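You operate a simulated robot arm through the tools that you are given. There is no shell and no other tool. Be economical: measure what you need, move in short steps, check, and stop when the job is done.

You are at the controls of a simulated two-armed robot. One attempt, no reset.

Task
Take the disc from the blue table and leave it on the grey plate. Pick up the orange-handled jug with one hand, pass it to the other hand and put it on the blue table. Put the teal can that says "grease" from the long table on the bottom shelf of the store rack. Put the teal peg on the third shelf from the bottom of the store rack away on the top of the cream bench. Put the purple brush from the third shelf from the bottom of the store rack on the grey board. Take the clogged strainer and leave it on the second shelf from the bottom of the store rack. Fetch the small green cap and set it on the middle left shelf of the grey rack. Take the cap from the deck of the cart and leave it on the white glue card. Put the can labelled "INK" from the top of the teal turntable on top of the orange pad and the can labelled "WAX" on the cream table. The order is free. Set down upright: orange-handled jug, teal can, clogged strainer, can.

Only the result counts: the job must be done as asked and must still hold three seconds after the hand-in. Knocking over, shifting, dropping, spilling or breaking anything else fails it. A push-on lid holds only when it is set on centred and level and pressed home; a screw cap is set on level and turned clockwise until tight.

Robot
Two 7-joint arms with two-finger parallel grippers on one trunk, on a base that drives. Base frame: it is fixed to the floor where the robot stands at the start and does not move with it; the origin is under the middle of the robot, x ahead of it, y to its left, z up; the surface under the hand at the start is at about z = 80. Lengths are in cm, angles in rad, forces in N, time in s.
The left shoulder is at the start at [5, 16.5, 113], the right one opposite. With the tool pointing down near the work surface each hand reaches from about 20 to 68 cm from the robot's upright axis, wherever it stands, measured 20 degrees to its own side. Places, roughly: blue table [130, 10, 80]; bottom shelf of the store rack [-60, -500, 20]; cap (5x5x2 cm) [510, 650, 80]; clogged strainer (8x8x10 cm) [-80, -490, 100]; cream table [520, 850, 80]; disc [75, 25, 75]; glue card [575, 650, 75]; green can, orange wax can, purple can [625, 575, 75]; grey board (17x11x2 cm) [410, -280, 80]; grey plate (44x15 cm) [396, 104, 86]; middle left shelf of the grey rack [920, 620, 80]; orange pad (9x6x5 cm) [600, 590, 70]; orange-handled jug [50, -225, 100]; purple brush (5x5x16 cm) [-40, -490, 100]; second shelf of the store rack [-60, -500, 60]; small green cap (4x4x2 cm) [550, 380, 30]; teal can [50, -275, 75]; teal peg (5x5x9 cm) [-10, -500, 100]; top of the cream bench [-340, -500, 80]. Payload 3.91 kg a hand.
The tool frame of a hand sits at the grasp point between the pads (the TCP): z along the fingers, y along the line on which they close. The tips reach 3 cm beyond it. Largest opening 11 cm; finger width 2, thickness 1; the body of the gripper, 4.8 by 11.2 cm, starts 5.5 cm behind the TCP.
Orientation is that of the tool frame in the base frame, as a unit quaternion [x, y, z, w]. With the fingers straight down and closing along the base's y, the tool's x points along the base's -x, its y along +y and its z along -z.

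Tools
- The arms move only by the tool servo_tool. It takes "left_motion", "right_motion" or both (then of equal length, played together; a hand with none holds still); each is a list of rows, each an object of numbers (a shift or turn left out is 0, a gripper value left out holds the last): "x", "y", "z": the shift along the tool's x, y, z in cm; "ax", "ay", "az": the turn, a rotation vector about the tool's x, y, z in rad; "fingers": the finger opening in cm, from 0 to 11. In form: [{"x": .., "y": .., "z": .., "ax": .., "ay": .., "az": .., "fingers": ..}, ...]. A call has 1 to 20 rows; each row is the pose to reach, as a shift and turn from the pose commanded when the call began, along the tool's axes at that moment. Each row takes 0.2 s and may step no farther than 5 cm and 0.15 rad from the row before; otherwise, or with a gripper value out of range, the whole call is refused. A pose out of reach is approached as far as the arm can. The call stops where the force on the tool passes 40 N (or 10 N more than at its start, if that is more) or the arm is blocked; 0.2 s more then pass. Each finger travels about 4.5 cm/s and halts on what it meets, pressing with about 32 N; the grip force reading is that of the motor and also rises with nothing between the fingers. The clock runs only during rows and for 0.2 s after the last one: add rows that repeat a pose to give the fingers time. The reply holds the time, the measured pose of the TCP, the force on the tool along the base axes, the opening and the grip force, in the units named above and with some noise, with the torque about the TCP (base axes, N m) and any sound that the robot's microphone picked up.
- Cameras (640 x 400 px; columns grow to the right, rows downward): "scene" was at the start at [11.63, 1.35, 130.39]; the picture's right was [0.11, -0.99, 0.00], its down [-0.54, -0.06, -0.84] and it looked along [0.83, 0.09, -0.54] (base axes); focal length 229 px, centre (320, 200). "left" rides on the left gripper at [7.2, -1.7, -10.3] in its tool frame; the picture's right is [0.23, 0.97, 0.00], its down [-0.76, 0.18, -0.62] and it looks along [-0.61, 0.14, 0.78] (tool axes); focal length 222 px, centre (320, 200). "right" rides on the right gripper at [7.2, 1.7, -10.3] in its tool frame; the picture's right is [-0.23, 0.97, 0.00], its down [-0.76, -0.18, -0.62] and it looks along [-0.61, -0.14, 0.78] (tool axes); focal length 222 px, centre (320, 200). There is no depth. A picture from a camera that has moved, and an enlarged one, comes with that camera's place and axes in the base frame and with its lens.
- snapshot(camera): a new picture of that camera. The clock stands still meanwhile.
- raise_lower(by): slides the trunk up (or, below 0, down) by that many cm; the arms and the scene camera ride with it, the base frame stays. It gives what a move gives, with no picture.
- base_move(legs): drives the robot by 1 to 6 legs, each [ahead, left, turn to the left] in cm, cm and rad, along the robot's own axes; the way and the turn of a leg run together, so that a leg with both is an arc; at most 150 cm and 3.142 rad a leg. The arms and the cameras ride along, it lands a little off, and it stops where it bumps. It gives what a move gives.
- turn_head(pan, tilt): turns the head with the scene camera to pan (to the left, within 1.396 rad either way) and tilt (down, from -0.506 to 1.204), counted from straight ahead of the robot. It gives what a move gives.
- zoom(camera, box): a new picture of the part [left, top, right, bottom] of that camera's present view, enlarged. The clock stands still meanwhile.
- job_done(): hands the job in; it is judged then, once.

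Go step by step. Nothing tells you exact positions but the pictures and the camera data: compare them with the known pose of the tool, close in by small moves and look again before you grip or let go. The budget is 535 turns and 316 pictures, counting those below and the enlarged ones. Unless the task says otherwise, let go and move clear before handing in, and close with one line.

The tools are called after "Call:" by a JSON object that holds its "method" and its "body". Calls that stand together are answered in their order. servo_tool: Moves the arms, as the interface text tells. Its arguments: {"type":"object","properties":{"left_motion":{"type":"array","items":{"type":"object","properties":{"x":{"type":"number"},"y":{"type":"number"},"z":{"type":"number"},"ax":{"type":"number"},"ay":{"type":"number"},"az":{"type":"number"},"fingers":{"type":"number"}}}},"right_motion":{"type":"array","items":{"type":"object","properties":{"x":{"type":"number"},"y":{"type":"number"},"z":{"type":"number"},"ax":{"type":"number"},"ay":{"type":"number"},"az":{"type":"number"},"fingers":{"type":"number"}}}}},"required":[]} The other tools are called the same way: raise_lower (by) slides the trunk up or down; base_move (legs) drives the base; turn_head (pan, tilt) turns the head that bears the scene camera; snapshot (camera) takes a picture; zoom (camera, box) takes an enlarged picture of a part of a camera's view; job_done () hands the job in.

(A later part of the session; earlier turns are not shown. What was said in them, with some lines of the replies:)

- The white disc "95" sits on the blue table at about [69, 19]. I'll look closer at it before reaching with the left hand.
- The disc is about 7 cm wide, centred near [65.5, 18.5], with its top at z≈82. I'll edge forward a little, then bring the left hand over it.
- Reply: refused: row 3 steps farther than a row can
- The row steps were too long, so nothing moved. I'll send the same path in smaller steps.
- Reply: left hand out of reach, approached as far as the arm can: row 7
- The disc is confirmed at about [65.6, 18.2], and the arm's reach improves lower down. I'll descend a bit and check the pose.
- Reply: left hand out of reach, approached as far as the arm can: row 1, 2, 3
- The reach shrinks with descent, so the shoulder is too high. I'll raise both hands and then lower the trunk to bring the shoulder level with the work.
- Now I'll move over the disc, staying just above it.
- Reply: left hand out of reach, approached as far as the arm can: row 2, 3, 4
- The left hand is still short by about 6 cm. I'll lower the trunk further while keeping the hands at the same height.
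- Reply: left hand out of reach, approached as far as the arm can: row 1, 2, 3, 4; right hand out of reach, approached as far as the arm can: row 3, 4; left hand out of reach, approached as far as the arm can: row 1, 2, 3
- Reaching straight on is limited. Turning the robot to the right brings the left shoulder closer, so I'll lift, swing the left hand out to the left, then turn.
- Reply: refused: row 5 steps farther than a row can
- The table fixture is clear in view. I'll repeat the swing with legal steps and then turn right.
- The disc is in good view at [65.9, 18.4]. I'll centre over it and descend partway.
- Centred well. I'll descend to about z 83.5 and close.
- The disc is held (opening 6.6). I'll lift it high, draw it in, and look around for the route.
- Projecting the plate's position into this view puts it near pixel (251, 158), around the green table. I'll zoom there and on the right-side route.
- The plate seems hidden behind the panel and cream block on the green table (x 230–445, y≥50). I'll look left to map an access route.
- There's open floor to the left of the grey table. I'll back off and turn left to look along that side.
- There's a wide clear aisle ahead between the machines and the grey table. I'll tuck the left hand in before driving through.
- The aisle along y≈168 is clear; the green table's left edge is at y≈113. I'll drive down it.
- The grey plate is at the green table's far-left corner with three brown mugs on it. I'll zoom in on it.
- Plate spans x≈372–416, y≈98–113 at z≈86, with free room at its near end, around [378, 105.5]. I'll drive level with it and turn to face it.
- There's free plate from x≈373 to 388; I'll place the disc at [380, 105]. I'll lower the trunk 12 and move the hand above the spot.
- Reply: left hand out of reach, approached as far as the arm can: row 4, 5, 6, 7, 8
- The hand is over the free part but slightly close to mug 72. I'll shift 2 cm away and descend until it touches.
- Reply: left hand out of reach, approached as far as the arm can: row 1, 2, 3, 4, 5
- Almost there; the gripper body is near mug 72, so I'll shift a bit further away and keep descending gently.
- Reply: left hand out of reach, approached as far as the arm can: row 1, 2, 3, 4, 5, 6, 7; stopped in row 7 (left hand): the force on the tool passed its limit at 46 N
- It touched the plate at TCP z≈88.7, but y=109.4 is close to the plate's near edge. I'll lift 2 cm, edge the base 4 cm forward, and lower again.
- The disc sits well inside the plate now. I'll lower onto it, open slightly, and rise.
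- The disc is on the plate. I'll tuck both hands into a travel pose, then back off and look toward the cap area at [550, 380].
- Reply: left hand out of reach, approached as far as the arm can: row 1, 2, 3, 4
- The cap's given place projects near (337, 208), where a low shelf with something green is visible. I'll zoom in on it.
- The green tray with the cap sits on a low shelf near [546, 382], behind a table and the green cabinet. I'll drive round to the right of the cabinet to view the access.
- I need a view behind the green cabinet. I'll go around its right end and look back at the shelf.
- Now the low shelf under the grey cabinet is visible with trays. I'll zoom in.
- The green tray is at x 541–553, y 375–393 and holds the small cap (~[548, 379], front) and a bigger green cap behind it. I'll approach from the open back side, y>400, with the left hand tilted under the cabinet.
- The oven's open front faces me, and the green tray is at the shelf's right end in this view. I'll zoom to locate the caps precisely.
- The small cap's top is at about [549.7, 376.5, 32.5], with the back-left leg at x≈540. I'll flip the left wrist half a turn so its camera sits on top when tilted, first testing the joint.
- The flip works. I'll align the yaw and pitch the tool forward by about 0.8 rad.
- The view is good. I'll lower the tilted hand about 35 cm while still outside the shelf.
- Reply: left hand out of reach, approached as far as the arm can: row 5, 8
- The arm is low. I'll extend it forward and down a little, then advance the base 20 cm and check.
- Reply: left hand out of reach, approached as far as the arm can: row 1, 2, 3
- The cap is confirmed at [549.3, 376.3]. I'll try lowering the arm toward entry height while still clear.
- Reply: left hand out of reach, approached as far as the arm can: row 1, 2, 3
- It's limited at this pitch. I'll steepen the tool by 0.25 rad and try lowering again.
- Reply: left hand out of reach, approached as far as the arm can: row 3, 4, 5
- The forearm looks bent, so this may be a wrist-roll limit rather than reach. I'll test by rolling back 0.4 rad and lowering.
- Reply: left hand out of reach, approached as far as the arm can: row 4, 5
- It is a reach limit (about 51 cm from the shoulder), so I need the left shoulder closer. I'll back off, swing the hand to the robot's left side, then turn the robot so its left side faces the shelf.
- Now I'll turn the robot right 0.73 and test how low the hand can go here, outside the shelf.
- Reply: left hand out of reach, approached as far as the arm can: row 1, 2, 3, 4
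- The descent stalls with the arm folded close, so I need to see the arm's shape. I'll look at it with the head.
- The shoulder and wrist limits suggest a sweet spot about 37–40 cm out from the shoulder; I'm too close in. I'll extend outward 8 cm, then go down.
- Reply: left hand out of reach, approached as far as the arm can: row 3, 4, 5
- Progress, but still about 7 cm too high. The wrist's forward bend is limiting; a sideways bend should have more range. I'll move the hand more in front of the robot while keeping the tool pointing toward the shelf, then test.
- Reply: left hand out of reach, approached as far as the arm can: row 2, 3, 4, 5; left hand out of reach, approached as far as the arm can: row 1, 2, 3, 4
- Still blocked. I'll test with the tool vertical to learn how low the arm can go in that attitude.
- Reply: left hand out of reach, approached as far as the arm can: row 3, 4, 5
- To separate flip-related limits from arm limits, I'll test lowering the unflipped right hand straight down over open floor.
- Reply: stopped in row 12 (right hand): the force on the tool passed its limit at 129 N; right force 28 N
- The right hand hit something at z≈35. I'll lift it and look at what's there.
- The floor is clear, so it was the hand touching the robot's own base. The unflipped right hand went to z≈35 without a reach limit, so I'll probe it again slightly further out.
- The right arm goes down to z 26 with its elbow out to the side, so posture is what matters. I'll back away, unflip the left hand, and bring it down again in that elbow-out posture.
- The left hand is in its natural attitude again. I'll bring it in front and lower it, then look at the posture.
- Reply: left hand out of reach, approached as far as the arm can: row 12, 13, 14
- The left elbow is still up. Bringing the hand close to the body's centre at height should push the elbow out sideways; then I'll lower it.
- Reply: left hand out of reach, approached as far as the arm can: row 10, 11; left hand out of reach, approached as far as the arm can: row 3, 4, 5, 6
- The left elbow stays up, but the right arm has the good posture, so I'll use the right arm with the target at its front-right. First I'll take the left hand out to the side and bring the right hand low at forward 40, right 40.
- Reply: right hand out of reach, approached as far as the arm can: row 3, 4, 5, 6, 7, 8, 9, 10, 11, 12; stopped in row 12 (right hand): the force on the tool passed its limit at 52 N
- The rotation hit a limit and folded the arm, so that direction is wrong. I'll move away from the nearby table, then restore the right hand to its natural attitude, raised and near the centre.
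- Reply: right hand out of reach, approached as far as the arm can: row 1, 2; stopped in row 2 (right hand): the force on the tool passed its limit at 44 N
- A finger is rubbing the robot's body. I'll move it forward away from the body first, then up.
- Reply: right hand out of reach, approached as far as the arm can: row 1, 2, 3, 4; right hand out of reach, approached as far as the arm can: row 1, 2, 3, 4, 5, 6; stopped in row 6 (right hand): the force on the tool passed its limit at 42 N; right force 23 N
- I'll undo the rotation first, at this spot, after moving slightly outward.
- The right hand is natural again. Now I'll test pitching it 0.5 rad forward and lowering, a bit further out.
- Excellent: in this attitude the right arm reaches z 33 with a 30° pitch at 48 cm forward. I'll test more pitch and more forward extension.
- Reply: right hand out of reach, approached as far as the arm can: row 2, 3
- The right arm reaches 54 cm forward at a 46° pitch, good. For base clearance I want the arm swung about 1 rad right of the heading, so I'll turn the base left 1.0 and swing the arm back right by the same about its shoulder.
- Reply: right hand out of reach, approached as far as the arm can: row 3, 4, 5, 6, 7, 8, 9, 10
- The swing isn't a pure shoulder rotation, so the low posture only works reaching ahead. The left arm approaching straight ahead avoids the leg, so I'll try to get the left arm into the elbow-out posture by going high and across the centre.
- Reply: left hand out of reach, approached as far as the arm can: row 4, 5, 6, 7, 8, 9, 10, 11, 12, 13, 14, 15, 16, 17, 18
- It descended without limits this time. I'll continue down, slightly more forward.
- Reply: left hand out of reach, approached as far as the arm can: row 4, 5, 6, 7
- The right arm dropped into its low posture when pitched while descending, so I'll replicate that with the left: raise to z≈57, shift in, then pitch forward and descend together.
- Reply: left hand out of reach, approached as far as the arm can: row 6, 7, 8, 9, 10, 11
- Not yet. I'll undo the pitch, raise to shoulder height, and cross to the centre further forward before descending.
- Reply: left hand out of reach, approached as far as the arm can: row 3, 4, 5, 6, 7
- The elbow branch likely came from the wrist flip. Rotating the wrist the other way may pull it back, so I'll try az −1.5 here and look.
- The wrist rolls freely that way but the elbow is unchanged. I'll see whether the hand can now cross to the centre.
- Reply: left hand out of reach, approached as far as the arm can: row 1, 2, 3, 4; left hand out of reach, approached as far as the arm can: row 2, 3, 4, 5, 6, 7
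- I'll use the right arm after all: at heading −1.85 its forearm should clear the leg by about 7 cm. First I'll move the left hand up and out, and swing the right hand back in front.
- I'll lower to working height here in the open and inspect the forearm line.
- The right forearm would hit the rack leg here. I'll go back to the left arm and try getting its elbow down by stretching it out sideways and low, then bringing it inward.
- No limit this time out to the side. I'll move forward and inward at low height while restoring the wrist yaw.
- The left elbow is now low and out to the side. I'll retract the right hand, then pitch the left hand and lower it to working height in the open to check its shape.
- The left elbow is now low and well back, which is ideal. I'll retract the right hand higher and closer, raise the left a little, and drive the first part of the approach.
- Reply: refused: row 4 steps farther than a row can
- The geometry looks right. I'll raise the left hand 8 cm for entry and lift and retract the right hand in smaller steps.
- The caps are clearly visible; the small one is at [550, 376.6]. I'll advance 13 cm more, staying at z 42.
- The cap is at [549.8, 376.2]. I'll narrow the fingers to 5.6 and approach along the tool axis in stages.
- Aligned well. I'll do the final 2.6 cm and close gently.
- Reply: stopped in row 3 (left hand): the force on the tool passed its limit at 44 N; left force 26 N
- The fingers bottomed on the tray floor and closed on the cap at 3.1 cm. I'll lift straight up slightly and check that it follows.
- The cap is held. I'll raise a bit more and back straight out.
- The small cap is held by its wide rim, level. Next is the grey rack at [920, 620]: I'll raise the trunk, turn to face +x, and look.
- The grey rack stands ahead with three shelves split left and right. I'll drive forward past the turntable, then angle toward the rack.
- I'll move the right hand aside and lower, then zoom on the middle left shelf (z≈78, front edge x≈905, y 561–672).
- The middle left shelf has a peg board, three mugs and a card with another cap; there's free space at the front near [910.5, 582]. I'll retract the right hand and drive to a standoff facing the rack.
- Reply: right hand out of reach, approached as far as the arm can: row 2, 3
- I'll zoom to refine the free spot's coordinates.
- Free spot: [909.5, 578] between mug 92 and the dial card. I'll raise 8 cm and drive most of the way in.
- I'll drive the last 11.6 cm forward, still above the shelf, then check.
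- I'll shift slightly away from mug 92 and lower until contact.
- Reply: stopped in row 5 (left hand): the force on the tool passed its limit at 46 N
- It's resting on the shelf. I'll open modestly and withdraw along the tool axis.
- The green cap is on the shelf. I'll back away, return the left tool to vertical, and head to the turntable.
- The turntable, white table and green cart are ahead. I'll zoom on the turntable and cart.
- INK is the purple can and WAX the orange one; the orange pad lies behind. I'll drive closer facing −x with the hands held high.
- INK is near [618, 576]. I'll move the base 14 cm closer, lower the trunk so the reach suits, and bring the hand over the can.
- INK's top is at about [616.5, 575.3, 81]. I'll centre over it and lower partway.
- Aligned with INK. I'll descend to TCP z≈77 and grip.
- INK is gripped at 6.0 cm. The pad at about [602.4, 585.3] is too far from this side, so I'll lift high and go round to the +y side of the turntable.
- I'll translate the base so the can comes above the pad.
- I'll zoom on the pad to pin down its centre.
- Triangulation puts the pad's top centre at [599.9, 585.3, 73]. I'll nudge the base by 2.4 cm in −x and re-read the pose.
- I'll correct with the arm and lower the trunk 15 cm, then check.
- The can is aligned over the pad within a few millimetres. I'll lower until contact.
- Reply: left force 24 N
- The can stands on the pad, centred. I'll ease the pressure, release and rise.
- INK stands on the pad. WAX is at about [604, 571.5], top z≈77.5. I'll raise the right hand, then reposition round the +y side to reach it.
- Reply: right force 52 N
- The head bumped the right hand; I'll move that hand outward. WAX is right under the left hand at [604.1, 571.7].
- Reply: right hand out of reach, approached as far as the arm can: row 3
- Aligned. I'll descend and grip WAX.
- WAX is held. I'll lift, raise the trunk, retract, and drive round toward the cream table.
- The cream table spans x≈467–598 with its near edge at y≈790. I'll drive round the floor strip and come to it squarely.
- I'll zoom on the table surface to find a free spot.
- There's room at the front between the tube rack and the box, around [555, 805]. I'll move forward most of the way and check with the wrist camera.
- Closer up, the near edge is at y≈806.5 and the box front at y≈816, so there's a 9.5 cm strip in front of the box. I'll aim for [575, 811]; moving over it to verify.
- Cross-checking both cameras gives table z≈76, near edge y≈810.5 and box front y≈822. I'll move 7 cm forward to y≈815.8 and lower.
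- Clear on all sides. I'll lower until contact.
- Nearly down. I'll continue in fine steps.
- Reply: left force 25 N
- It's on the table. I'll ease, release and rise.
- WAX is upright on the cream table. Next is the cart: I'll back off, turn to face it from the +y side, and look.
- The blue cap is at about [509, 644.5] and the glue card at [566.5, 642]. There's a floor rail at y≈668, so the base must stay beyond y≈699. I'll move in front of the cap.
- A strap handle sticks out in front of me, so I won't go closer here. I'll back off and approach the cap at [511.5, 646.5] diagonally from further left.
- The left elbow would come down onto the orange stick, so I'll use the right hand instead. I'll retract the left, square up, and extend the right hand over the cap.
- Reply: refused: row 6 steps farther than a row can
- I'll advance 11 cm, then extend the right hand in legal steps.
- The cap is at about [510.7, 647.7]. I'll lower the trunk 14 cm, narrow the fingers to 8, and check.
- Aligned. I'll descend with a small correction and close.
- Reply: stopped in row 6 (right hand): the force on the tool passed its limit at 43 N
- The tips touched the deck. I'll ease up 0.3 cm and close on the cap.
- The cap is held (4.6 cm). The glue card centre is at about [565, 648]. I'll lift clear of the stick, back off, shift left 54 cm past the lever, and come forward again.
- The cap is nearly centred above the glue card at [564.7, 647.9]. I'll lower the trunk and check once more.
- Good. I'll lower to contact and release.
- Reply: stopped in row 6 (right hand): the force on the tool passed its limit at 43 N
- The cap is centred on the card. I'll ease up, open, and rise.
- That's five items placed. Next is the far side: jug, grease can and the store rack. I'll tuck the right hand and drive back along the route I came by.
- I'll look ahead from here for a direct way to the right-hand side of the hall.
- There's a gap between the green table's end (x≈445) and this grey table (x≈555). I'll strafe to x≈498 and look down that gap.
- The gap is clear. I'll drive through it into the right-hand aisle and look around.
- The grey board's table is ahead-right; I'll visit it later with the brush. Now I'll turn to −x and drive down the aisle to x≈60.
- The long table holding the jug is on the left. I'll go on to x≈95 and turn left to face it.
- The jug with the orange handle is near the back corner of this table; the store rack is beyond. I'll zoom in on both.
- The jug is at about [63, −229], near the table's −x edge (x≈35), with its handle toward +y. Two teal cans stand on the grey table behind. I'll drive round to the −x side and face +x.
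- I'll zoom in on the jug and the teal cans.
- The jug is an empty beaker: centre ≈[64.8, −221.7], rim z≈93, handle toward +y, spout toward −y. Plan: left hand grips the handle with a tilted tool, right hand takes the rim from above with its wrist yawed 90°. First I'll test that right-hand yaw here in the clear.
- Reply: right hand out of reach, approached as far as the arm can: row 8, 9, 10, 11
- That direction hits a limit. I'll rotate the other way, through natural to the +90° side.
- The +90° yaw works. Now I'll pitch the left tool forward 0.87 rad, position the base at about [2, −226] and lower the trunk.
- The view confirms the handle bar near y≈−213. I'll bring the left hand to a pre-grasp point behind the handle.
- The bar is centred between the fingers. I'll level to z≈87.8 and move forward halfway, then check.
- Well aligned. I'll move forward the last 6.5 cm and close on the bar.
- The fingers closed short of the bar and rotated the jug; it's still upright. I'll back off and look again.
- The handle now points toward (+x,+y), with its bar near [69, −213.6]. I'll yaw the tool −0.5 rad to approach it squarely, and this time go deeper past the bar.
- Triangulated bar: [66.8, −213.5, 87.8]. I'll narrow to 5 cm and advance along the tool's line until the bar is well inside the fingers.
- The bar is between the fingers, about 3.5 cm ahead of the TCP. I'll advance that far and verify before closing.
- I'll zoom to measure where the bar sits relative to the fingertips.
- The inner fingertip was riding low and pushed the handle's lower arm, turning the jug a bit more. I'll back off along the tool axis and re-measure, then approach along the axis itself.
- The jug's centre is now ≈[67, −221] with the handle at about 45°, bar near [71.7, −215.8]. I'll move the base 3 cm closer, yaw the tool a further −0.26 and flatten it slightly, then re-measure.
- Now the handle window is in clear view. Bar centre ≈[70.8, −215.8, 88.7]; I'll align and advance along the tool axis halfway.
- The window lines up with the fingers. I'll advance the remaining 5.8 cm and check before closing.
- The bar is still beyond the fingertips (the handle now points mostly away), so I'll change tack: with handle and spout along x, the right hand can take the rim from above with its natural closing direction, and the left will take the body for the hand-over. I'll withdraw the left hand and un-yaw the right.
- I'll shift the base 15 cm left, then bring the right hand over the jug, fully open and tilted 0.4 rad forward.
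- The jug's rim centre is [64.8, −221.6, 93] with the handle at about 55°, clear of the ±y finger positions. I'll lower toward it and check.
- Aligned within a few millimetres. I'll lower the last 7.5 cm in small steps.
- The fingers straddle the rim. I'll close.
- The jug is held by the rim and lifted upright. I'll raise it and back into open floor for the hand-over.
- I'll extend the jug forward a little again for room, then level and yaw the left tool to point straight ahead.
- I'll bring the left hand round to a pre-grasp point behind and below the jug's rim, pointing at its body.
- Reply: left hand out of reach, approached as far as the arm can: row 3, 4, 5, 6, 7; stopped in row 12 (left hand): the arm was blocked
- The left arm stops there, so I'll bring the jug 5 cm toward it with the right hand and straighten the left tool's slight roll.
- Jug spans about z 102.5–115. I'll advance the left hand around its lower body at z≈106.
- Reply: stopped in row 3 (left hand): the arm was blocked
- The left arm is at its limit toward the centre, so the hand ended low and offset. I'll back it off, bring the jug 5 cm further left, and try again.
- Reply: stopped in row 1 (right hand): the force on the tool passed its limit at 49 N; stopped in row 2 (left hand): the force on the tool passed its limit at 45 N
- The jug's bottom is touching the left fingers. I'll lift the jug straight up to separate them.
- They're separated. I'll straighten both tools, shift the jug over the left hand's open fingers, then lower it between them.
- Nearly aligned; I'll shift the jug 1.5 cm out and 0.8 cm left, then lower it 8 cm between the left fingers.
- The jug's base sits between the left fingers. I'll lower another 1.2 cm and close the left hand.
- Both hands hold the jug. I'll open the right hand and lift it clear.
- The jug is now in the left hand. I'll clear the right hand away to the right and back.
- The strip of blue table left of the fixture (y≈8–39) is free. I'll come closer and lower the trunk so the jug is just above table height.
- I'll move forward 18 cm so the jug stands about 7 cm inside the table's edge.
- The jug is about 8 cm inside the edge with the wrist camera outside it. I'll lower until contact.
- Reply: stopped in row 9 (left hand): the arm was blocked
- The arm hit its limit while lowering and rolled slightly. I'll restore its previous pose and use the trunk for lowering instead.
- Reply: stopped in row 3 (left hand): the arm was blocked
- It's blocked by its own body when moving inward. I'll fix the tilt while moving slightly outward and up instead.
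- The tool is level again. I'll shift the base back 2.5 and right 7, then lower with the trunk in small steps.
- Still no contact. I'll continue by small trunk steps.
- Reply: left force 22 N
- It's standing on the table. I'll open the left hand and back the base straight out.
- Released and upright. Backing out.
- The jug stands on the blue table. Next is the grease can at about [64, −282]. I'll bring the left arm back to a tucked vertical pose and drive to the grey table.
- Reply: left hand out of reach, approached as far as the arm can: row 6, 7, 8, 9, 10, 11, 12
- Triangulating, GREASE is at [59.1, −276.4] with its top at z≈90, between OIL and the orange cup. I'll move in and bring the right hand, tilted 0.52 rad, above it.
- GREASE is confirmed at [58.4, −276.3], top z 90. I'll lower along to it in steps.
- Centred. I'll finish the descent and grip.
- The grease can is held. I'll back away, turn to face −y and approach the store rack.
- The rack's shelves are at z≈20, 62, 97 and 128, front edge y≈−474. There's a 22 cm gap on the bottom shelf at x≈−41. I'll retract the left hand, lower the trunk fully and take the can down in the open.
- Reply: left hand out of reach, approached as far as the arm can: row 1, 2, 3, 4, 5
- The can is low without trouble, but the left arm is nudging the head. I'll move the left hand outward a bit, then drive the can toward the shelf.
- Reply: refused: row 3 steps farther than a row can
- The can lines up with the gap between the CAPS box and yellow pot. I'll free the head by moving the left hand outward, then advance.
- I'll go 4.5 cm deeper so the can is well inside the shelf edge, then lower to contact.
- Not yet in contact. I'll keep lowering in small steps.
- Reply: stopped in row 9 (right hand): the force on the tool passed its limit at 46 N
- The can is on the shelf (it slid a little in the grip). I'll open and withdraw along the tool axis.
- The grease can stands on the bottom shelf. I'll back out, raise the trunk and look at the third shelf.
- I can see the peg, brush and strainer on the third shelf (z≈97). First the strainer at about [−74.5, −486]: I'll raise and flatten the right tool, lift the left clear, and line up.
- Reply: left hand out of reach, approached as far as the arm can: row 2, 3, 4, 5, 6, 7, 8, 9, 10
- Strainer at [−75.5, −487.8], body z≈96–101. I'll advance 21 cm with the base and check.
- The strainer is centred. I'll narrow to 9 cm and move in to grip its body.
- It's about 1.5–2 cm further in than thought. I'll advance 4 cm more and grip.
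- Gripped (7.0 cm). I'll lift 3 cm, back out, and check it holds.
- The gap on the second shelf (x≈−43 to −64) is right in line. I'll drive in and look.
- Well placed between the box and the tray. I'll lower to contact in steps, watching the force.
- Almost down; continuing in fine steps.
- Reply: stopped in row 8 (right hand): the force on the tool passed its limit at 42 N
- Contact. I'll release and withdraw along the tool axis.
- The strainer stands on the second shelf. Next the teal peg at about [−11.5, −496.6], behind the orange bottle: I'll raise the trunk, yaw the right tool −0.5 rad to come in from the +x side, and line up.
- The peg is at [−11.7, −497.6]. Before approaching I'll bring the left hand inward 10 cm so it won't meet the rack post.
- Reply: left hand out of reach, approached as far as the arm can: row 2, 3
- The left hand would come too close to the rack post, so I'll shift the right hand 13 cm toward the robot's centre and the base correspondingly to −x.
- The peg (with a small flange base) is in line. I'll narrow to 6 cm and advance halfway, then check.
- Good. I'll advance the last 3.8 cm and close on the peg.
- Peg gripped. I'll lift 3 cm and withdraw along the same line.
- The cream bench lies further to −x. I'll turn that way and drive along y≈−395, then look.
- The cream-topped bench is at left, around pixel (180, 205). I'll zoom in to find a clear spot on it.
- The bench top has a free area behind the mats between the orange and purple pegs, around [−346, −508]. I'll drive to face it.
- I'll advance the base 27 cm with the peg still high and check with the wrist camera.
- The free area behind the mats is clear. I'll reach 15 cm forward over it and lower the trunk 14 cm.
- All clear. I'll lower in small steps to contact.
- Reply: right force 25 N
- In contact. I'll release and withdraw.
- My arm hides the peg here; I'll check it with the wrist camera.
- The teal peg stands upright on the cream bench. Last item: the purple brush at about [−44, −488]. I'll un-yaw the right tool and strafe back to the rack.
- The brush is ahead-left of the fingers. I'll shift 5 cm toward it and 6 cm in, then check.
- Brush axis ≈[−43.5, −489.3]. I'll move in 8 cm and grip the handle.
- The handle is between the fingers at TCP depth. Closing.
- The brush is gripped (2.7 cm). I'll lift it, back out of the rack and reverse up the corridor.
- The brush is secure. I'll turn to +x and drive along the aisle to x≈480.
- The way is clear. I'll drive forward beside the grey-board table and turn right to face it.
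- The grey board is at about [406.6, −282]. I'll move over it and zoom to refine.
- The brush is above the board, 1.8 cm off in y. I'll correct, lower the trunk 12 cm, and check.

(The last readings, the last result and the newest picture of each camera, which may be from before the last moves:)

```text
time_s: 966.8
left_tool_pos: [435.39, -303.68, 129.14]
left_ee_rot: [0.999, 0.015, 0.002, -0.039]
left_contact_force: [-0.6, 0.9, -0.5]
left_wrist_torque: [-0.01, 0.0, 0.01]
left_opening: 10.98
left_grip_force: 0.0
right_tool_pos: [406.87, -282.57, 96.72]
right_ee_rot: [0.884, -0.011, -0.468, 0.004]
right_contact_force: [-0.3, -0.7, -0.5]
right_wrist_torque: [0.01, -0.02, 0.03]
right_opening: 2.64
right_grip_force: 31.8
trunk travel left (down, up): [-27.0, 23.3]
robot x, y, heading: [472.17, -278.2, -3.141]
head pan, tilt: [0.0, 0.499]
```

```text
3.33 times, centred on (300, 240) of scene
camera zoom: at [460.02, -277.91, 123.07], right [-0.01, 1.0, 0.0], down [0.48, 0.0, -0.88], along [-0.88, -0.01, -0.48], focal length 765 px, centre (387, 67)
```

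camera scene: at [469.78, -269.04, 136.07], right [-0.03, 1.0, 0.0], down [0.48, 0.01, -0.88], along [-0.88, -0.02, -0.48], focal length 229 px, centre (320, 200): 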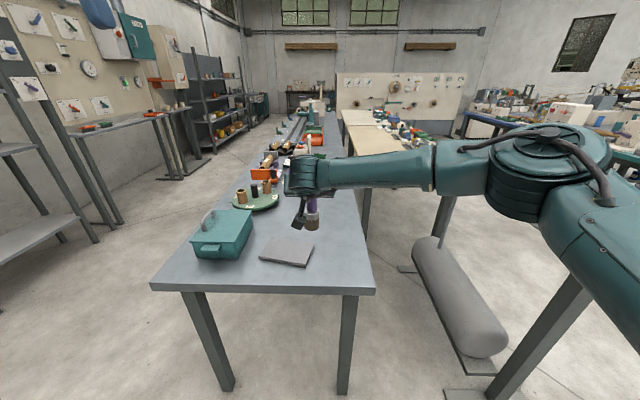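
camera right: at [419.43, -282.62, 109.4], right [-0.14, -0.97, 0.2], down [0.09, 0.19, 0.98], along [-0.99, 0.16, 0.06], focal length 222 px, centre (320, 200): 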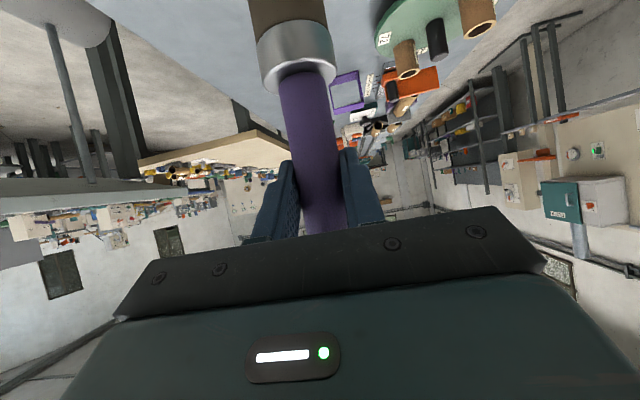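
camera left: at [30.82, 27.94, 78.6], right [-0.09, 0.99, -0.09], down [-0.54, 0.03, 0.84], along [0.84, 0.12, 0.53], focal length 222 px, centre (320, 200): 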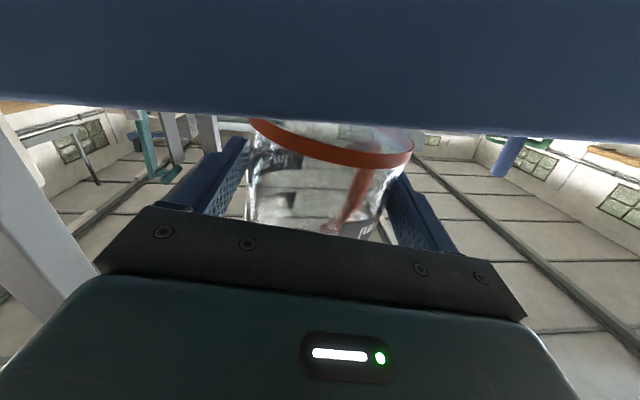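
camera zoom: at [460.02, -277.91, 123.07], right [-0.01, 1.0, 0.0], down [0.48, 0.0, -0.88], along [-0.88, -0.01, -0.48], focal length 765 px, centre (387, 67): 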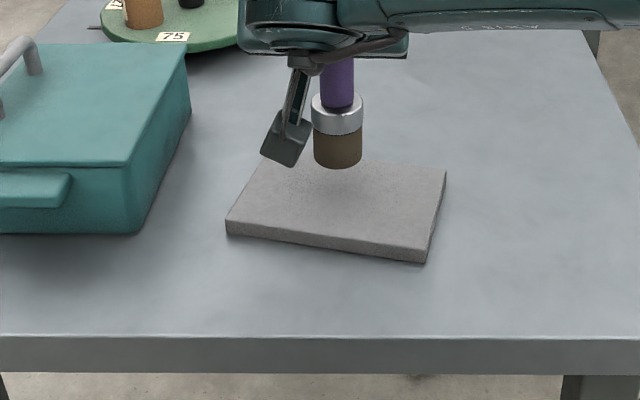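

It's right over the board's centre. I'll lower to contact.

Call:
{"method": "servo_tool", "body": {"right_motion": [{"x": 1.6, "z": 1.1}, {"x": 2.4, "z": 1.7}, {"x": 2.8, "z": 1.9}, {"x": 3.2, "z": 2.2}, {"x": 3.6, "z": 2.5}, {"x": 4, "z": 2.7}, {"x": 4.4, "z": 3}, {"x": 4.8, "z": 3.3}, {"x": 5.2, "z": 3.55}]}}

Call:
{"method": "zoom", "body": {"camera": "scene", "box": [220, 180, 380, 300]}}

```text
time_s: 968.8
left_tool_pos: [435.62, -303.77, 129.2]
left_ee_rot: [0.999, 0.014, 0.0, -0.039]
left_contact_force: [-0.6, -0.7, 0.2]
left_wrist_torque: [0.0, -0.01, 0.01]
left_opening: 11.01
left_grip_force: 0.0
right_tool_pos: [406.92, -282.6, 90.93]
right_ee_rot: [0.88, -0.011, -0.474, 0.004]
right_contact_force: [1.7, 0.4, 26.5]
right_wrist_torque: [0.26, 0.12, -0.03]
right_opening: 2.63
right_grip_force: 32.1
trunk travel left (down, up): [-27.0, 23.3]
robot x, y, heading: [472.14, -278.12, -3.136]
head pan, tilt: [0.0, 0.499]
```

```text
3.33 times, centred on (300, 240) of scene
camera zoom: at [460.31, -277.89, 123.11], right [-0.01, 1.0, 0.0], down [0.48, 0.0, -0.88], along [-0.88, -0.01, -0.48], focal length 765 px, centre (387, 67)
```

zoom: 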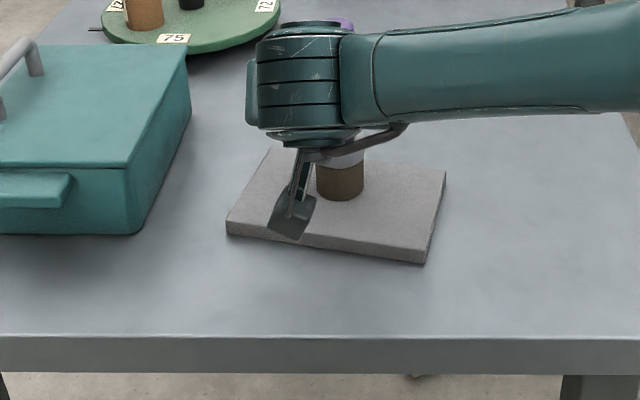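

Standing on the board. I'll ease off, open and withdraw slowly.

Call:
{"method": "servo_tool", "body": {"right_motion": [{"x": -0.3, "z": -0.2}, {"x": -0.3, "z": -0.2, "fingers": 5}, {"x": -0.3, "z": -0.2, "fingers": 6}, {"x": -0.3, "z": -0.2, "fingers": 6}, {"x": -0.3, "z": -2}, {"x": -0.3, "z": -5}, {"x": -0.3, "z": -9}, {"x": -0.3, "z": -13}]}}

Call:
{"method": "base_move", "body": {"legs": [[-30, 0, 0]]}}

Call:
{"method": "snapshot", "body": {"camera": "scene"}}

```text
time_s: 970.6
left_tool_pos: [435.29, -303.55, 129.11]
left_ee_rot: [0.999, 0.015, 0.003, -0.038]
left_contact_force: [0.4, -0.3, 0.0]
left_wrist_torque: [0.02, -0.01, 0.0]
left_opening: 11.0
left_grip_force: 0.0
right_tool_pos: [417.45, -282.85, 97.86]
right_ee_rot: [0.883, -0.012, -0.469, 0.002]
right_contact_force: [0.0, 0.2, 0.3]
right_wrist_torque: [0.03, 0.01, -0.04]
right_opening: 5.98
right_grip_force: 0.0
trunk travel left (down, up): [-27.0, 23.3]
robot x, y, heading: [472.4, -278.29, -3.137]
head pan, tilt: [0.0, 0.499]
```

```text
time_s: 972.7
left_tool_pos: [465.62, -303.34, 129.16]
left_ee_rot: [0.999, 0.014, 0.003, -0.038]
left_contact_force: [-0.3, 0.6, -0.2]
left_wrist_torque: [0.01, 0.02, 0.02]
left_opening: 11.01
left_grip_force: 0.1
right_tool_pos: [447.75, -282.46, 97.83]
right_ee_rot: [0.883, -0.013, -0.469, 0.002]
right_contact_force: [-0.5, 0.4, 0.5]
right_wrist_torque: [-0.01, 0.02, 0.0]
right_opening: 6.01
right_grip_force: 0.1
trunk travel left (down, up): [-27.0, 23.3]
robot x, y, heading: [502.38, -278.09, -3.141]
head pan, tilt: [0.0, 0.499]
```

```text
51 pictures are left
camera scene: at [490.44, -277.73, 123.07], right [0.0, 1.0, 0.0], down [0.48, 0.0, -0.88], along [-0.88, 0.0, -0.48], focal length 229 px, centre (320, 200)
```

scene: 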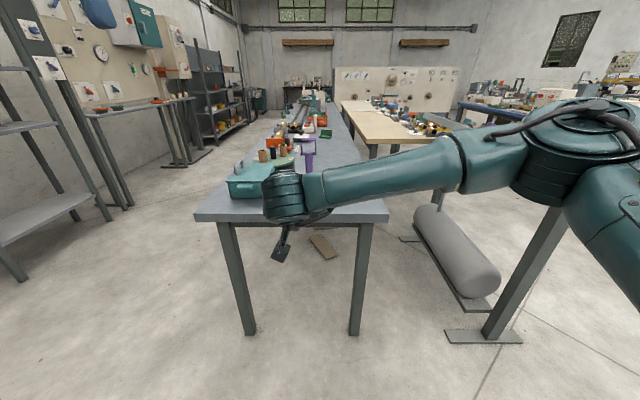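

I'll verify the brush with the wrist camera.

Call:
{"method": "snapshot", "body": {"camera": "right"}}

```text
50 pictures are left
camera right: at [460.39, -284.38, 97.63], right [-0.15, -0.97, 0.2], down [0.09, 0.19, 0.98], along [-0.98, 0.16, 0.06], focal length 222 px, centre (320, 200)
```

right: 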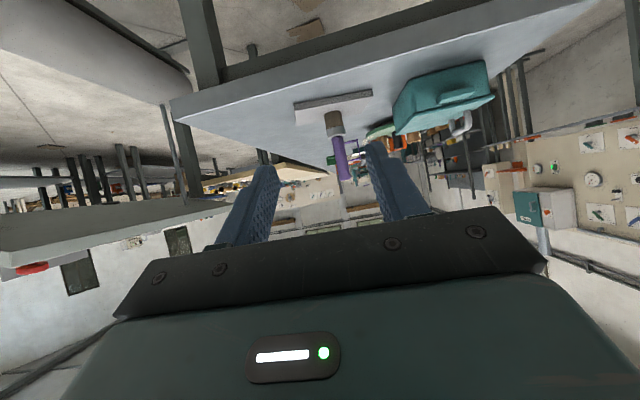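

The brush is standing on the grey board, and both hands are empty and clear. All ten items are placed as asked, so I'm handing in.

Call:
{"method": "job_done", "body": {}}

```text
The job is handed in.
```

I placed all ten items as asked and handed the job in; I haven't seen the verdict. The jug, grease can, strainer and both cans looked upright in the last pictures I took after each release.
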